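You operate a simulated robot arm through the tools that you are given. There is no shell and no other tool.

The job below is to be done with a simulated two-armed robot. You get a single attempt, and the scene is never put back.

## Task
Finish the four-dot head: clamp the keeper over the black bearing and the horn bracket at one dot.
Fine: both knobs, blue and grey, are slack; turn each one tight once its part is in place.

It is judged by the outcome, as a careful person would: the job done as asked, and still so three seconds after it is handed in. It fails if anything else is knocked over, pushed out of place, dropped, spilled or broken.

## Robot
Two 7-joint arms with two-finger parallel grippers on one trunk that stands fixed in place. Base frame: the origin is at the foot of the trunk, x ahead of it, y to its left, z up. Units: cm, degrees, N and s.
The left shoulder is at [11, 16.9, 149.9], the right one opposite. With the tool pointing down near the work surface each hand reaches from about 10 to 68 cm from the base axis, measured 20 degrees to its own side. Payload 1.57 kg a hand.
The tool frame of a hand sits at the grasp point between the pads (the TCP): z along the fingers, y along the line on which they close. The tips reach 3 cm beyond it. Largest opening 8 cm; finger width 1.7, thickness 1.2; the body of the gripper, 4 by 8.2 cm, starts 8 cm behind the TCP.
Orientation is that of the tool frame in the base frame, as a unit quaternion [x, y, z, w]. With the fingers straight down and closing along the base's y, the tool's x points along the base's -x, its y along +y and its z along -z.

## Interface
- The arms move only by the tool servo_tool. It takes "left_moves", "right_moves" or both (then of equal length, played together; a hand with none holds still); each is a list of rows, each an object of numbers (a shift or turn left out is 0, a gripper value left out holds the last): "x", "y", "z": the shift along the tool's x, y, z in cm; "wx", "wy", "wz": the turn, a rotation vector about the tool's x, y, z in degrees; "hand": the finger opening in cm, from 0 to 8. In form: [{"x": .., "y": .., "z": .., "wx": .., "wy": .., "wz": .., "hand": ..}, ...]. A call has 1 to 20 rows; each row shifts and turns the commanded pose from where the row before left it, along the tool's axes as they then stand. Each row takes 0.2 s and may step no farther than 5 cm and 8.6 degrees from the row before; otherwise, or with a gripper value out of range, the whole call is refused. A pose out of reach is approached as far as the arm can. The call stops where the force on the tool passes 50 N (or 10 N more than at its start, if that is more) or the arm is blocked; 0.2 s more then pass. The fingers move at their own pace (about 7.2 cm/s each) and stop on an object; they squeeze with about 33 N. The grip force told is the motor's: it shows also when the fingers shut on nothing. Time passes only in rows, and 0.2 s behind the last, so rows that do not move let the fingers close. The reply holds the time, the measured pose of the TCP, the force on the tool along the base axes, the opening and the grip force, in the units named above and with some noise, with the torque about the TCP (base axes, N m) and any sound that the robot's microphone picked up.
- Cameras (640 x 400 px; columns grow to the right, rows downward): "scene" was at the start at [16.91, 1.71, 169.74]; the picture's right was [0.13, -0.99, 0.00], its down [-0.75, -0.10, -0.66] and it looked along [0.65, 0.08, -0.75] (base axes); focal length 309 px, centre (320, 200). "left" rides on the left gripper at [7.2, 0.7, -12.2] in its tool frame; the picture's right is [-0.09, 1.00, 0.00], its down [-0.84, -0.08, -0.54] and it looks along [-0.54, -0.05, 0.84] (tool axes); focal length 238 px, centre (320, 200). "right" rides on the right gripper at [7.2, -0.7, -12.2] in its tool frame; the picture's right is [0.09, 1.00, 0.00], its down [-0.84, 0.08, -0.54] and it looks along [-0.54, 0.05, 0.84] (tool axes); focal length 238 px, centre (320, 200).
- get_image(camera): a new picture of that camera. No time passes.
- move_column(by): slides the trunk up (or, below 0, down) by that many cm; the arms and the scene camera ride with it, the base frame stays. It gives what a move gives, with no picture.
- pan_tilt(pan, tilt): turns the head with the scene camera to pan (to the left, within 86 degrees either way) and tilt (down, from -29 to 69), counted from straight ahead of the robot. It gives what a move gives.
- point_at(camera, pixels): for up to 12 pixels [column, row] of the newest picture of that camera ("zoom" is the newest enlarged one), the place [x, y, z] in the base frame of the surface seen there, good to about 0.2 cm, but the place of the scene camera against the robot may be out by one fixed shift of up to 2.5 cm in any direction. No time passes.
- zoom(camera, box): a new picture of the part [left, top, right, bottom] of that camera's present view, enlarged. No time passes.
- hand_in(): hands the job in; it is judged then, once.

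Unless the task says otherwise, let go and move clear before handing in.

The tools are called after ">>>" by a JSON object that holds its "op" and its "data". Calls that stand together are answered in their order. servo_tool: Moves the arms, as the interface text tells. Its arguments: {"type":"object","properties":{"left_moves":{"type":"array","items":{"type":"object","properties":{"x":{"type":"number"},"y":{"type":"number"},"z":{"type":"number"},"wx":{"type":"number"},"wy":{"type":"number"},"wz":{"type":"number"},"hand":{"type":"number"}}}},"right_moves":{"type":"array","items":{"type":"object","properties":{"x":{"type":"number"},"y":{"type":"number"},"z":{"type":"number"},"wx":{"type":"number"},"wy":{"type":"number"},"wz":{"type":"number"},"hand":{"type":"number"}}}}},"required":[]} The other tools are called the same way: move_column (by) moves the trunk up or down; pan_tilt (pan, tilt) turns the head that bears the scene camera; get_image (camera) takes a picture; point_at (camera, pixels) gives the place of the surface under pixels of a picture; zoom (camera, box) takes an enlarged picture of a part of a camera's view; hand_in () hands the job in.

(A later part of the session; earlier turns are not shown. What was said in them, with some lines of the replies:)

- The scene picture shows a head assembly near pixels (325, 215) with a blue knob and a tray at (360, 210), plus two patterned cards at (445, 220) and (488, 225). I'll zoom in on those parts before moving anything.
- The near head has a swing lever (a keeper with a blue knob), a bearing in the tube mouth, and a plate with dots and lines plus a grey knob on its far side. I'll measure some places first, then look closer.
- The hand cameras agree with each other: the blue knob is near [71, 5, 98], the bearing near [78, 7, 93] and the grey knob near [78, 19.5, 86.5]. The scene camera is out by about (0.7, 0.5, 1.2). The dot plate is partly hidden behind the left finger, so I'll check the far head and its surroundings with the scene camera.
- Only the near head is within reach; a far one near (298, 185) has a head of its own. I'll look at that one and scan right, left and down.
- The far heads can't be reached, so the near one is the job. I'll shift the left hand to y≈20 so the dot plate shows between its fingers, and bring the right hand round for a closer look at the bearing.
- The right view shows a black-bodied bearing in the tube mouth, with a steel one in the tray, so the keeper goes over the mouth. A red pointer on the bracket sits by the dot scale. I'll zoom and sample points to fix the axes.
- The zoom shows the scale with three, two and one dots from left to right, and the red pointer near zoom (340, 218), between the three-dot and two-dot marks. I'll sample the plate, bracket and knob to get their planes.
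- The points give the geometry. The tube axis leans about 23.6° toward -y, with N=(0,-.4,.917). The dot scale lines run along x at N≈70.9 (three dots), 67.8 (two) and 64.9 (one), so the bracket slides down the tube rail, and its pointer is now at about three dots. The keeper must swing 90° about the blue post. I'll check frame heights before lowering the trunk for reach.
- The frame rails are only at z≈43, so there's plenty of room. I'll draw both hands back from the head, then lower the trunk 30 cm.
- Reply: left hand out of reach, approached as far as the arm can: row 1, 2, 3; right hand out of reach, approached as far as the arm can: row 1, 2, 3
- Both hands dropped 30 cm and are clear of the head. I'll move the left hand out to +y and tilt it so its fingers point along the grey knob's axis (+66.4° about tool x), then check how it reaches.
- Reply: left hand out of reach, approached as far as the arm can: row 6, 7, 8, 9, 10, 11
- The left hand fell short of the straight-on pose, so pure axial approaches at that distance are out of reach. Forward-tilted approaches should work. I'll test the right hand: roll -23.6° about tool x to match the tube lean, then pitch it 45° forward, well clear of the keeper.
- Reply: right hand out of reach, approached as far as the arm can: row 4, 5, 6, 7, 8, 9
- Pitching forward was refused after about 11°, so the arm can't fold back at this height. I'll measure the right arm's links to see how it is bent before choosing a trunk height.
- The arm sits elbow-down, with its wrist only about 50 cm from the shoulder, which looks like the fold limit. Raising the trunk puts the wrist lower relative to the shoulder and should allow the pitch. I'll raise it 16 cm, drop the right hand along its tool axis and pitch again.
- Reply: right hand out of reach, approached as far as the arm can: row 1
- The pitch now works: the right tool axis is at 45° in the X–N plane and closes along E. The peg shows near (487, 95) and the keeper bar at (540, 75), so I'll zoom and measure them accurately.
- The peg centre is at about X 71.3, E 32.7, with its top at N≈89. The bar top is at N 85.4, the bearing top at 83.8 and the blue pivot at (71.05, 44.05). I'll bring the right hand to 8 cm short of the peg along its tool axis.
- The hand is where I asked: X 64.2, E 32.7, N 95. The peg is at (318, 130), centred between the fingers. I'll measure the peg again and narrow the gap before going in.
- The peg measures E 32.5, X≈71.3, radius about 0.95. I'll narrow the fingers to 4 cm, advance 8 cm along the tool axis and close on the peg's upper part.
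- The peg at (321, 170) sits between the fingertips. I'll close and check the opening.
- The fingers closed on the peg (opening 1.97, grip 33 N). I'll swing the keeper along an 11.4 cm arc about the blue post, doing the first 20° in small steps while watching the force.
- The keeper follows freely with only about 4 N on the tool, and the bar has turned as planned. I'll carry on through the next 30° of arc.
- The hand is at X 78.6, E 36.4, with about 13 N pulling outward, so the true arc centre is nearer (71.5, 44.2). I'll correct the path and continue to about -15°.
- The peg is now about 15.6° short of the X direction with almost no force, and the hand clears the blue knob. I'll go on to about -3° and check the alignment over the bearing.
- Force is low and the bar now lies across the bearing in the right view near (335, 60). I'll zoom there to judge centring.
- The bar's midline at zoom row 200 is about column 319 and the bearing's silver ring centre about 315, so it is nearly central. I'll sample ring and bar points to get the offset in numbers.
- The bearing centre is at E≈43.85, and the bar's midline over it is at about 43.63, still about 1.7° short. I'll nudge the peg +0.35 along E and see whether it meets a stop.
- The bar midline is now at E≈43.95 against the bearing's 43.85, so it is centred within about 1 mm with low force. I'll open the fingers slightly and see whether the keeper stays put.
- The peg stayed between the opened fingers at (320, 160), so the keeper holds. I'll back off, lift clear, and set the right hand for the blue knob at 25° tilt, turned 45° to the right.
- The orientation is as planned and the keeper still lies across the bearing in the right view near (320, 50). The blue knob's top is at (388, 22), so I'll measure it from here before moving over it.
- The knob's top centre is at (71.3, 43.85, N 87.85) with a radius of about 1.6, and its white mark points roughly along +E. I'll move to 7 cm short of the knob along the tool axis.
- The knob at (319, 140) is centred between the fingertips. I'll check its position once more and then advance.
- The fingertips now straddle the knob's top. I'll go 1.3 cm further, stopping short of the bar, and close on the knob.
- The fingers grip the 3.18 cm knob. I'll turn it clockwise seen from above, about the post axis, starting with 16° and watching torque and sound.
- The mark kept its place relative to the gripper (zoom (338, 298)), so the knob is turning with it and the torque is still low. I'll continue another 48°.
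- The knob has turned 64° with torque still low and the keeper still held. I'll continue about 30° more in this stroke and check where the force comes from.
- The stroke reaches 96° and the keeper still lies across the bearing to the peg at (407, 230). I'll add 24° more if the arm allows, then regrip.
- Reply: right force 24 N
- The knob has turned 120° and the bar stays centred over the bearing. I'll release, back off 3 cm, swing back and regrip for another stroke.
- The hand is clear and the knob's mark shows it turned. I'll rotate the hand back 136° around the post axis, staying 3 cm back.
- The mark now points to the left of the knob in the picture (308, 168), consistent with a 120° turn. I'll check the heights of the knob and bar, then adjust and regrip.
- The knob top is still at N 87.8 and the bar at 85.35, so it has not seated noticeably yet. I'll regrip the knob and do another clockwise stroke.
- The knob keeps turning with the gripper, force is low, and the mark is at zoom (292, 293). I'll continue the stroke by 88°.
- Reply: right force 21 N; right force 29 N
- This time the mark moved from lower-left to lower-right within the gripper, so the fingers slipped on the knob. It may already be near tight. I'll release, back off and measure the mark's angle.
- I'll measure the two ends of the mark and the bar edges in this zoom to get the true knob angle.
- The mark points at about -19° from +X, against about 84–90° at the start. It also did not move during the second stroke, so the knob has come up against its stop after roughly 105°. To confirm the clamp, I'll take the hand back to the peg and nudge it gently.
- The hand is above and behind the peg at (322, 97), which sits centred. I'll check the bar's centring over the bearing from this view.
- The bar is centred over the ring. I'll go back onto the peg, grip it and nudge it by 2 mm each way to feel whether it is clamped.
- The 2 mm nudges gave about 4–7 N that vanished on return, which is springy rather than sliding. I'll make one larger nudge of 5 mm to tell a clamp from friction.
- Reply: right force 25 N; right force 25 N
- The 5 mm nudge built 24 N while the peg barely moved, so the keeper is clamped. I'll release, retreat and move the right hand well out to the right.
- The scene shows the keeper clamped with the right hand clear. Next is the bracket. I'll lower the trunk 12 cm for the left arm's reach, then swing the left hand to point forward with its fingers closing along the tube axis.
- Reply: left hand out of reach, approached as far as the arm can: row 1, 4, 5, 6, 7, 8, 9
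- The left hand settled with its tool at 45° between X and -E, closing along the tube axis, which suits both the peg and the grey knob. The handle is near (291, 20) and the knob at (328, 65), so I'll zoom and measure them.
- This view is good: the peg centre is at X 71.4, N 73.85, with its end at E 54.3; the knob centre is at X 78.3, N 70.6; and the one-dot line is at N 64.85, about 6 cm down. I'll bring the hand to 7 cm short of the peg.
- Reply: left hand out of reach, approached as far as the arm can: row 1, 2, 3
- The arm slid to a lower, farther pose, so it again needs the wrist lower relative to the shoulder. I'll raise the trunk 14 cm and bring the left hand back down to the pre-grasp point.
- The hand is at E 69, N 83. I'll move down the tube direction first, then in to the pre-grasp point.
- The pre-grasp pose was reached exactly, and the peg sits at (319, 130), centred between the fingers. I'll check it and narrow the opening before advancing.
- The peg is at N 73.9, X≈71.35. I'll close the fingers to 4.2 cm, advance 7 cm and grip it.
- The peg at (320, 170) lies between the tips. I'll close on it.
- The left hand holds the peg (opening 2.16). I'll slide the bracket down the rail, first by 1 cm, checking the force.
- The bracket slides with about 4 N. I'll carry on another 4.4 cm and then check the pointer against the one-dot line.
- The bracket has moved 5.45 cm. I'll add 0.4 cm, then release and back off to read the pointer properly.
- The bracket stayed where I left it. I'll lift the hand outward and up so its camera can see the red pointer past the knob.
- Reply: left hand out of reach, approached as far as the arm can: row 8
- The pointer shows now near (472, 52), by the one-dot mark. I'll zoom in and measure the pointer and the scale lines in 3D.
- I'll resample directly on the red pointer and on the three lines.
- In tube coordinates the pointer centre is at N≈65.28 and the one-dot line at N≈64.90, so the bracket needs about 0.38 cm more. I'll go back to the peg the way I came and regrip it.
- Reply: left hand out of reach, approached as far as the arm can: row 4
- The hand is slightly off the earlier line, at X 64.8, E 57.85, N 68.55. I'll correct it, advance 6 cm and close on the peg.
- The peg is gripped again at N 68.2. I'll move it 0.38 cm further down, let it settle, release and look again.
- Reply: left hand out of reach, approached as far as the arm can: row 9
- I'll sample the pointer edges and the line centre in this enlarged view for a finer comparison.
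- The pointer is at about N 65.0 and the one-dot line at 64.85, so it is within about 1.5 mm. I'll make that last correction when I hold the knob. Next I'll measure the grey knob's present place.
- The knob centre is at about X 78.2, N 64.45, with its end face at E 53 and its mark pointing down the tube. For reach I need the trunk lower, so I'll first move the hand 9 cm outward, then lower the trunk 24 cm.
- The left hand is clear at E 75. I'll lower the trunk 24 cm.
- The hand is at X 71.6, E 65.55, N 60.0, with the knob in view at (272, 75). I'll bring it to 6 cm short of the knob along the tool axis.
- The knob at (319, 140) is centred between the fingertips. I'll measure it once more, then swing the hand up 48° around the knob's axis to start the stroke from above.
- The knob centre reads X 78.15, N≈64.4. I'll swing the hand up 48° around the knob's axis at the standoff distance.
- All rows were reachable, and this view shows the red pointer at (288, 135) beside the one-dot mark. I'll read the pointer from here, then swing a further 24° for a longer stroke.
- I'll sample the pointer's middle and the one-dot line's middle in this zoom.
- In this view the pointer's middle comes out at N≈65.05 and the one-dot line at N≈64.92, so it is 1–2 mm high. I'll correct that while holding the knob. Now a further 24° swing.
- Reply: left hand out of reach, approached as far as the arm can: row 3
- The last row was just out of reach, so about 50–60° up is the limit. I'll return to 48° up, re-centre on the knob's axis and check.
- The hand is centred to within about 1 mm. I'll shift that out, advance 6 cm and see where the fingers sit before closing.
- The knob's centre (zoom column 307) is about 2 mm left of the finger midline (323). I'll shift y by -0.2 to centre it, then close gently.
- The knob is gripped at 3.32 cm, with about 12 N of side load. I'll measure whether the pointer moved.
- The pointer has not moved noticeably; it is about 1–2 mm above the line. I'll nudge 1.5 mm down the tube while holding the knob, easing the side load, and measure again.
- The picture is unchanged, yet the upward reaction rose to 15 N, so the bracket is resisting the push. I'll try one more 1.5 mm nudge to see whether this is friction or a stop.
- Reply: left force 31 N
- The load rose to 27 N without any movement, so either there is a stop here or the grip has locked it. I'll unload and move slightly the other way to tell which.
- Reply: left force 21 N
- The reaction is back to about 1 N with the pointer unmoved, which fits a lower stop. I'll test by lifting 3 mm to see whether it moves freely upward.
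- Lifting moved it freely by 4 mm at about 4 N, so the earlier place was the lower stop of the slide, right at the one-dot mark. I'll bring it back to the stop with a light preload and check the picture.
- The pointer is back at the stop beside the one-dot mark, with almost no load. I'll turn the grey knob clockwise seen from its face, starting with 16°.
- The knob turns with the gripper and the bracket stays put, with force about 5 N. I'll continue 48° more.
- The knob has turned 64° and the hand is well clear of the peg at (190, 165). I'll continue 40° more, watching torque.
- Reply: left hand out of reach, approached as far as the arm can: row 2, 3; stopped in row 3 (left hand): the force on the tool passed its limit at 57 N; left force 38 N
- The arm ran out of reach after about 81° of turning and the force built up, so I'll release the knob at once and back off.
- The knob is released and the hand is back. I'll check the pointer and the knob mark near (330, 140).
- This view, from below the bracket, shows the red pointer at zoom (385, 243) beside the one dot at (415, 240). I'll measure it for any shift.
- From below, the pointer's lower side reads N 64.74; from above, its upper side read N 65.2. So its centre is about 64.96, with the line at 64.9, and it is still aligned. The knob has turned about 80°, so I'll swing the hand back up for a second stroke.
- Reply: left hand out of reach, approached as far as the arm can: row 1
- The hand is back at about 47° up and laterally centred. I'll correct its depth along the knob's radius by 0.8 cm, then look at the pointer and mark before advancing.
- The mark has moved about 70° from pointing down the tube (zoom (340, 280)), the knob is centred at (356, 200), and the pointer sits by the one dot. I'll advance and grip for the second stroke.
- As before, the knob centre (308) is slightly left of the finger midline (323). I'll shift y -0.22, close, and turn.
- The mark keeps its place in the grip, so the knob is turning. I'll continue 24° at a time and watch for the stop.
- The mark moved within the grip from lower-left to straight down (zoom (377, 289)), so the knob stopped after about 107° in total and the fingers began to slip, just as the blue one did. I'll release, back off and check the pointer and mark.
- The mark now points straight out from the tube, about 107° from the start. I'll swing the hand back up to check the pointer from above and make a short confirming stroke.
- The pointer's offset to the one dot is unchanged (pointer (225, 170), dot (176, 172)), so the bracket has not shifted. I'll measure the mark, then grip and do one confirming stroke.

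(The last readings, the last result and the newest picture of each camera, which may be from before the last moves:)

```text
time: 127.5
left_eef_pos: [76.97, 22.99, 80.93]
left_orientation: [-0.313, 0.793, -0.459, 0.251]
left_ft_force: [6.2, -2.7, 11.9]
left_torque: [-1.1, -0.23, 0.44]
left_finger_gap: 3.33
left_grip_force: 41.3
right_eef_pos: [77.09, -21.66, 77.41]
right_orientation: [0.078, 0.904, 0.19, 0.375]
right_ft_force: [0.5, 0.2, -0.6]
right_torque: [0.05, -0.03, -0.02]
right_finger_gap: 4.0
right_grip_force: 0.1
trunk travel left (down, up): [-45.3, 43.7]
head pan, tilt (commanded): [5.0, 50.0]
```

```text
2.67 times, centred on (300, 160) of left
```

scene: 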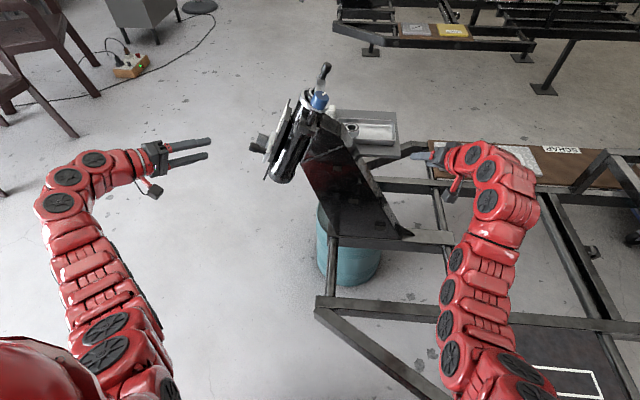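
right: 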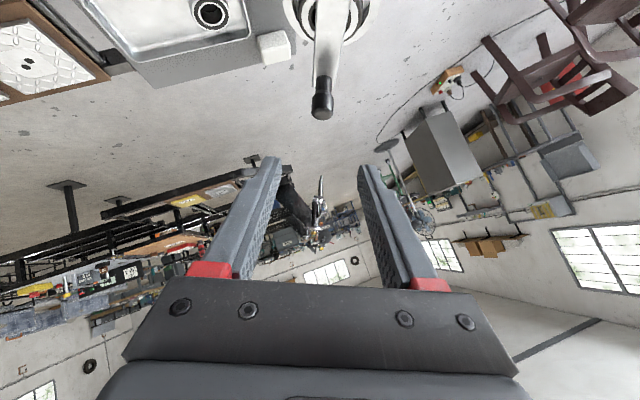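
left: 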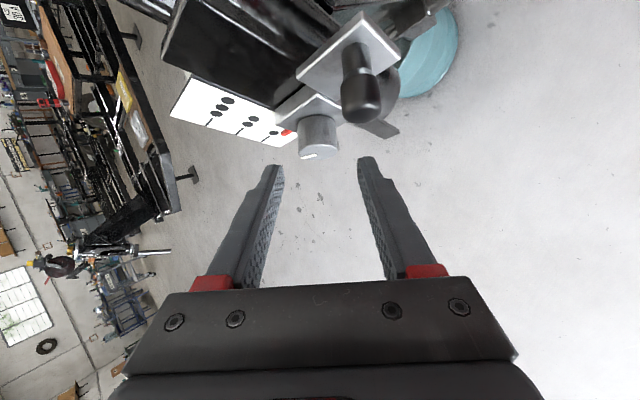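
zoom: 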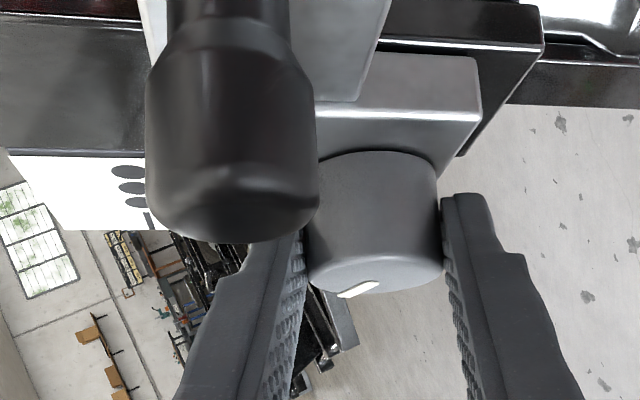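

The mark lagged within the grip again, so the knob is at its stop. While I still hold it, I'll lift 3 mm along the rail to see whether the bracket is locked; it moved freely at 4 N before.

>>> {"op": "servo_tool", "data": {"left_moves": [{"x": 0.0585, "y": -0.288, "z": -0.0585}, {}, {}]}}

>>> {"op": "servo_tool", "data": {"left_moves": [{"x": 0.0585, "y": -0.288, "z": -0.0585}, {}, {}]}}

>>> {"op": "zoom", "data": {"camera": "left", "box": [180, 90, 420, 230]}}

```text
time: 128.3
left_eef_pos: [77.05, 23.02, 80.86]
left_orientation: [-0.315, 0.794, -0.457, 0.249]
left_ft_force: [-4.3, -3.6, -2.0]
left_torque: [-0.43, -0.34, 0.88]
left_finger_gap: 3.31
left_grip_force: 40.7
right_eef_pos: [77.33, -21.64, 77.31]
right_orientation: [0.077, 0.904, 0.19, 0.375]
right_ft_force: [0.0, -0.4, -0.2]
right_torque: [0.0, 0.01, 0.0]
right_finger_gap: 4.02
right_grip_force: 0.1
trunk travel left (down, up): [-45.3, 43.7]
head pan, tilt (commanded): [5.0, 50.0]
```

```text
time: 129.1
left_eef_pos: [76.97, 23.06, 80.87]
left_orientation: [-0.317, 0.794, -0.457, 0.246]
left_ft_force: [-23.5, -2.4, -25.0]
left_torque: [-0.2, 0.15, 0.64]
left_finger_gap: 3.32
left_grip_force: 41.6
right_eef_pos: [77.09, -21.57, 77.34]
right_orientation: [0.077, 0.905, 0.19, 0.374]
right_ft_force: [0.1, -0.8, 0.9]
right_torque: [-0.01, -0.02, 0.01]
right_finger_gap: 4.02
right_grip_force: 0.1
trunk travel left (down, up): [-45.3, 43.7]
head pan, tilt (commanded): [5.0, 50.0]
```

```text
2.67 times, centred on (300, 160) of left
```

zoom: 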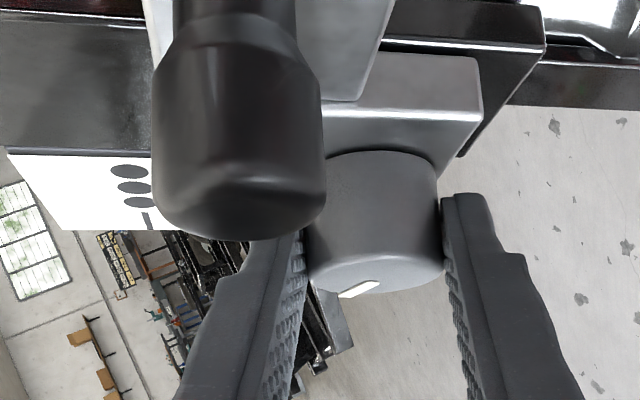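

The bracket took about 22 N without moving, so it is locked. I'll unload, release, back off and take both hands clear.

>>> {"op": "servo_tool", "data": {"left_moves": [{"x": -0.117, "y": 0.5, "z": 0.117}, {}, {"hand": 5}, {}, {"z": -2}, {"z": -2}, {"z": -2}, {"z": -2}, {}]}}

>>> {"op": "get_image", "data": {"camera": "left"}}

>>> {"op": "get_image", "data": {"camera": "scene"}}

```text
time: 131.1
left_eef_pos: [71.43, 27.69, 84.48]
left_orientation: [-0.315, 0.793, -0.458, 0.25]
left_ft_force: [-0.3, -0.7, 0.5]
left_torque: [-0.01, -0.01, -0.02]
left_finger_gap: 5.03
left_grip_force: 0.2
right_eef_pos: [77.3, -21.6, 77.36]
right_orientation: [0.078, 0.905, 0.189, 0.374]
right_ft_force: [0.0, 0.0, -0.6]
right_torque: [-0.01, -0.03, -0.02]
right_finger_gap: 4.02
right_grip_force: 0.0
trunk travel left (down, up): [-45.3, 43.7]
head pan, tilt (commanded): [5.0, 50.0]
```

```text
taken
```

left: 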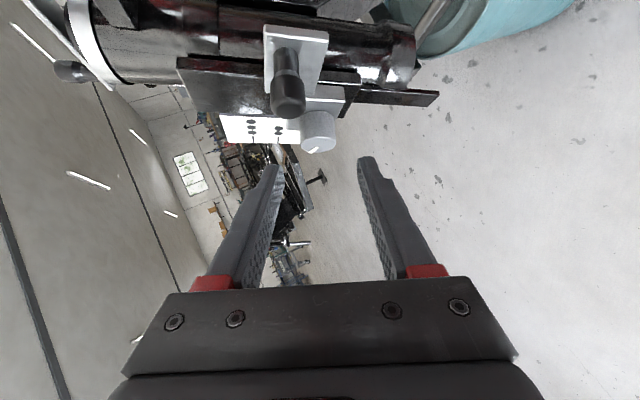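

```text
taken
```

scene: 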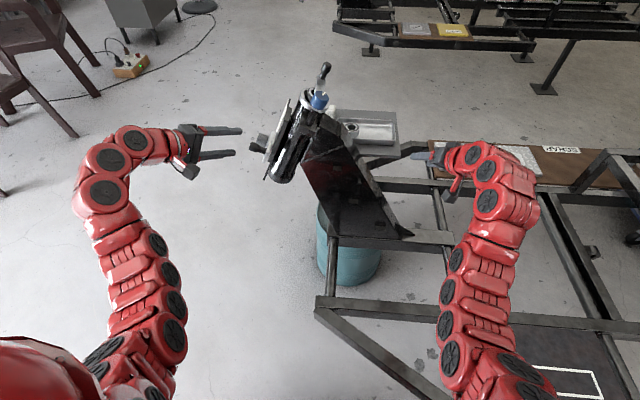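

Both hands are off the head. I'll draw the left hand further away, then check the keeper and the pointer one last time.

>>> {"op": "servo_tool", "data": {"left_moves": [{"x": -2, "z": -2}, {"x": -2, "z": -2}, {"x": -2, "z": -2}, {"x": -2, "z": -2}, {}]}}

>>> {"op": "get_image", "data": {"camera": "left"}}

>>> {"op": "zoom", "data": {"camera": "scene", "box": [240, 50, 400, 190]}}

>>> {"op": "get_image", "data": {"camera": "right"}}

```text
time: 132.3
left_eef_pos: [71.5, 37.99, 88.99]
left_orientation: [-0.314, 0.793, -0.458, 0.25]
left_ft_force: [0.8, -0.3, 0.5]
left_torque: [0.02, -0.02, -0.03]
left_finger_gap: 5.02
left_grip_force: 0.1
right_eef_pos: [77.27, -21.64, 77.35]
right_orientation: [0.077, 0.905, 0.189, 0.374]
right_ft_force: [0.2, 0.0, 0.0]
right_torque: [0.0, 0.01, 0.0]
right_finger_gap: 4.03
right_grip_force: 0.0
trunk travel left (down, up): [-45.3, 43.7]
head pan, tilt (commanded): [5.0, 50.0]
```

```text
taken
```

left: 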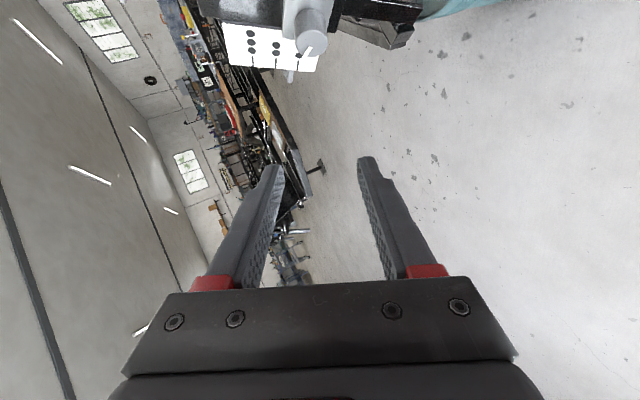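

```text
2.86 times, centred on (320, 120) of scene
```

zoom: 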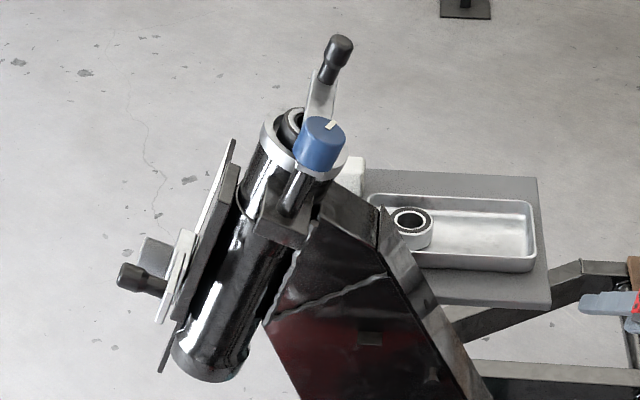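

```text
taken
```

right: 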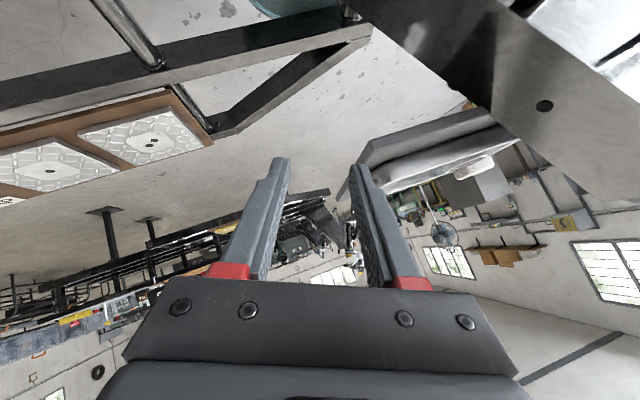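

The scene zoom shows the keeper over the bearing, the tray and its bearing untouched, and the bracket low on its rail. One last look at the pointer in the left view near (305, 55).

>>> {"op": "zoom", "data": {"camera": "left", "box": [215, 0, 345, 90]}}

>>> {"op": "zoom", "data": {"camera": "scene", "box": [285, 50, 345, 110]}}

```text
4.44 times, centred on (280, 45) of left
```

zoom: 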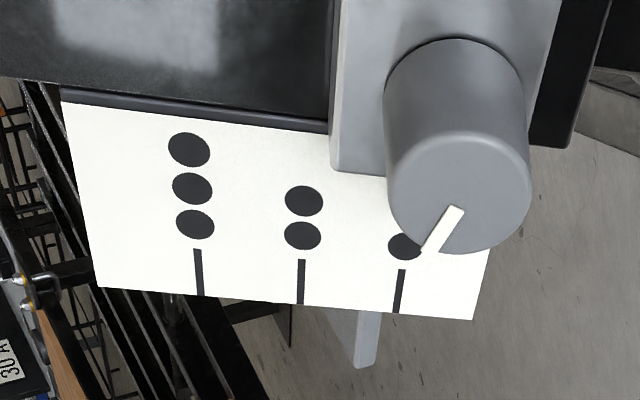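

```text
6.67 times, centred on (315, 80) of scene
```

zoom: 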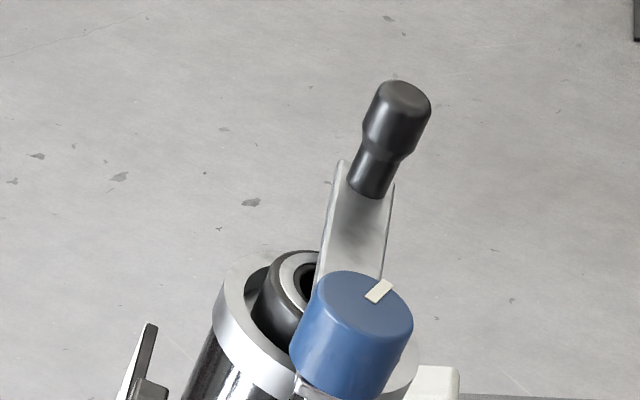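

Everything checks out in these last views:
- **Keeper:** it lies across the black bearing, and the blue knob is against its stop. It took 24 N without moving.
- **Bracket:** the pointer is at the one-dot mark to within about 1 mm, and the grey knob is against its stop. It took 22 N without moving.
- **Clearance:** both hands are clear and nothing else was moved.

I'm handing the job in.

>>> {"op": "hand_in", "data": {}}

```text
The job is handed in.
```

I finished the near head and handed the job in. The result hasn't come back.

- **Keeper:** I swung it about 90° to lie over the black bearing, centred to about 1 mm. I then turned the blue knob clockwise until it stopped, after a little over 100°. Pushing the keeper sideways with 24 N did not move it.
- **Horn bracket:** I slid it about 6 cm down its rail, to where the slide stops. The pointer is within about 1 mm of the one-dot line. I turned the grey knob clockwise until it stopped, after about 110°. Pulling the bracket with 22 N did not move it.
- **Surroundings:** The tray, the spare bearing in it and the frame were not touched, and both hands are clear.

I never saw a four-dot mark on this head. I took it to be the right one because it was the only head within reach, and both its knobs were slack.

The left arm ran out of reach once while turning the grey knob, and the force on it peaked at 57 N. I let go straight away, and the bracket had not shifted.
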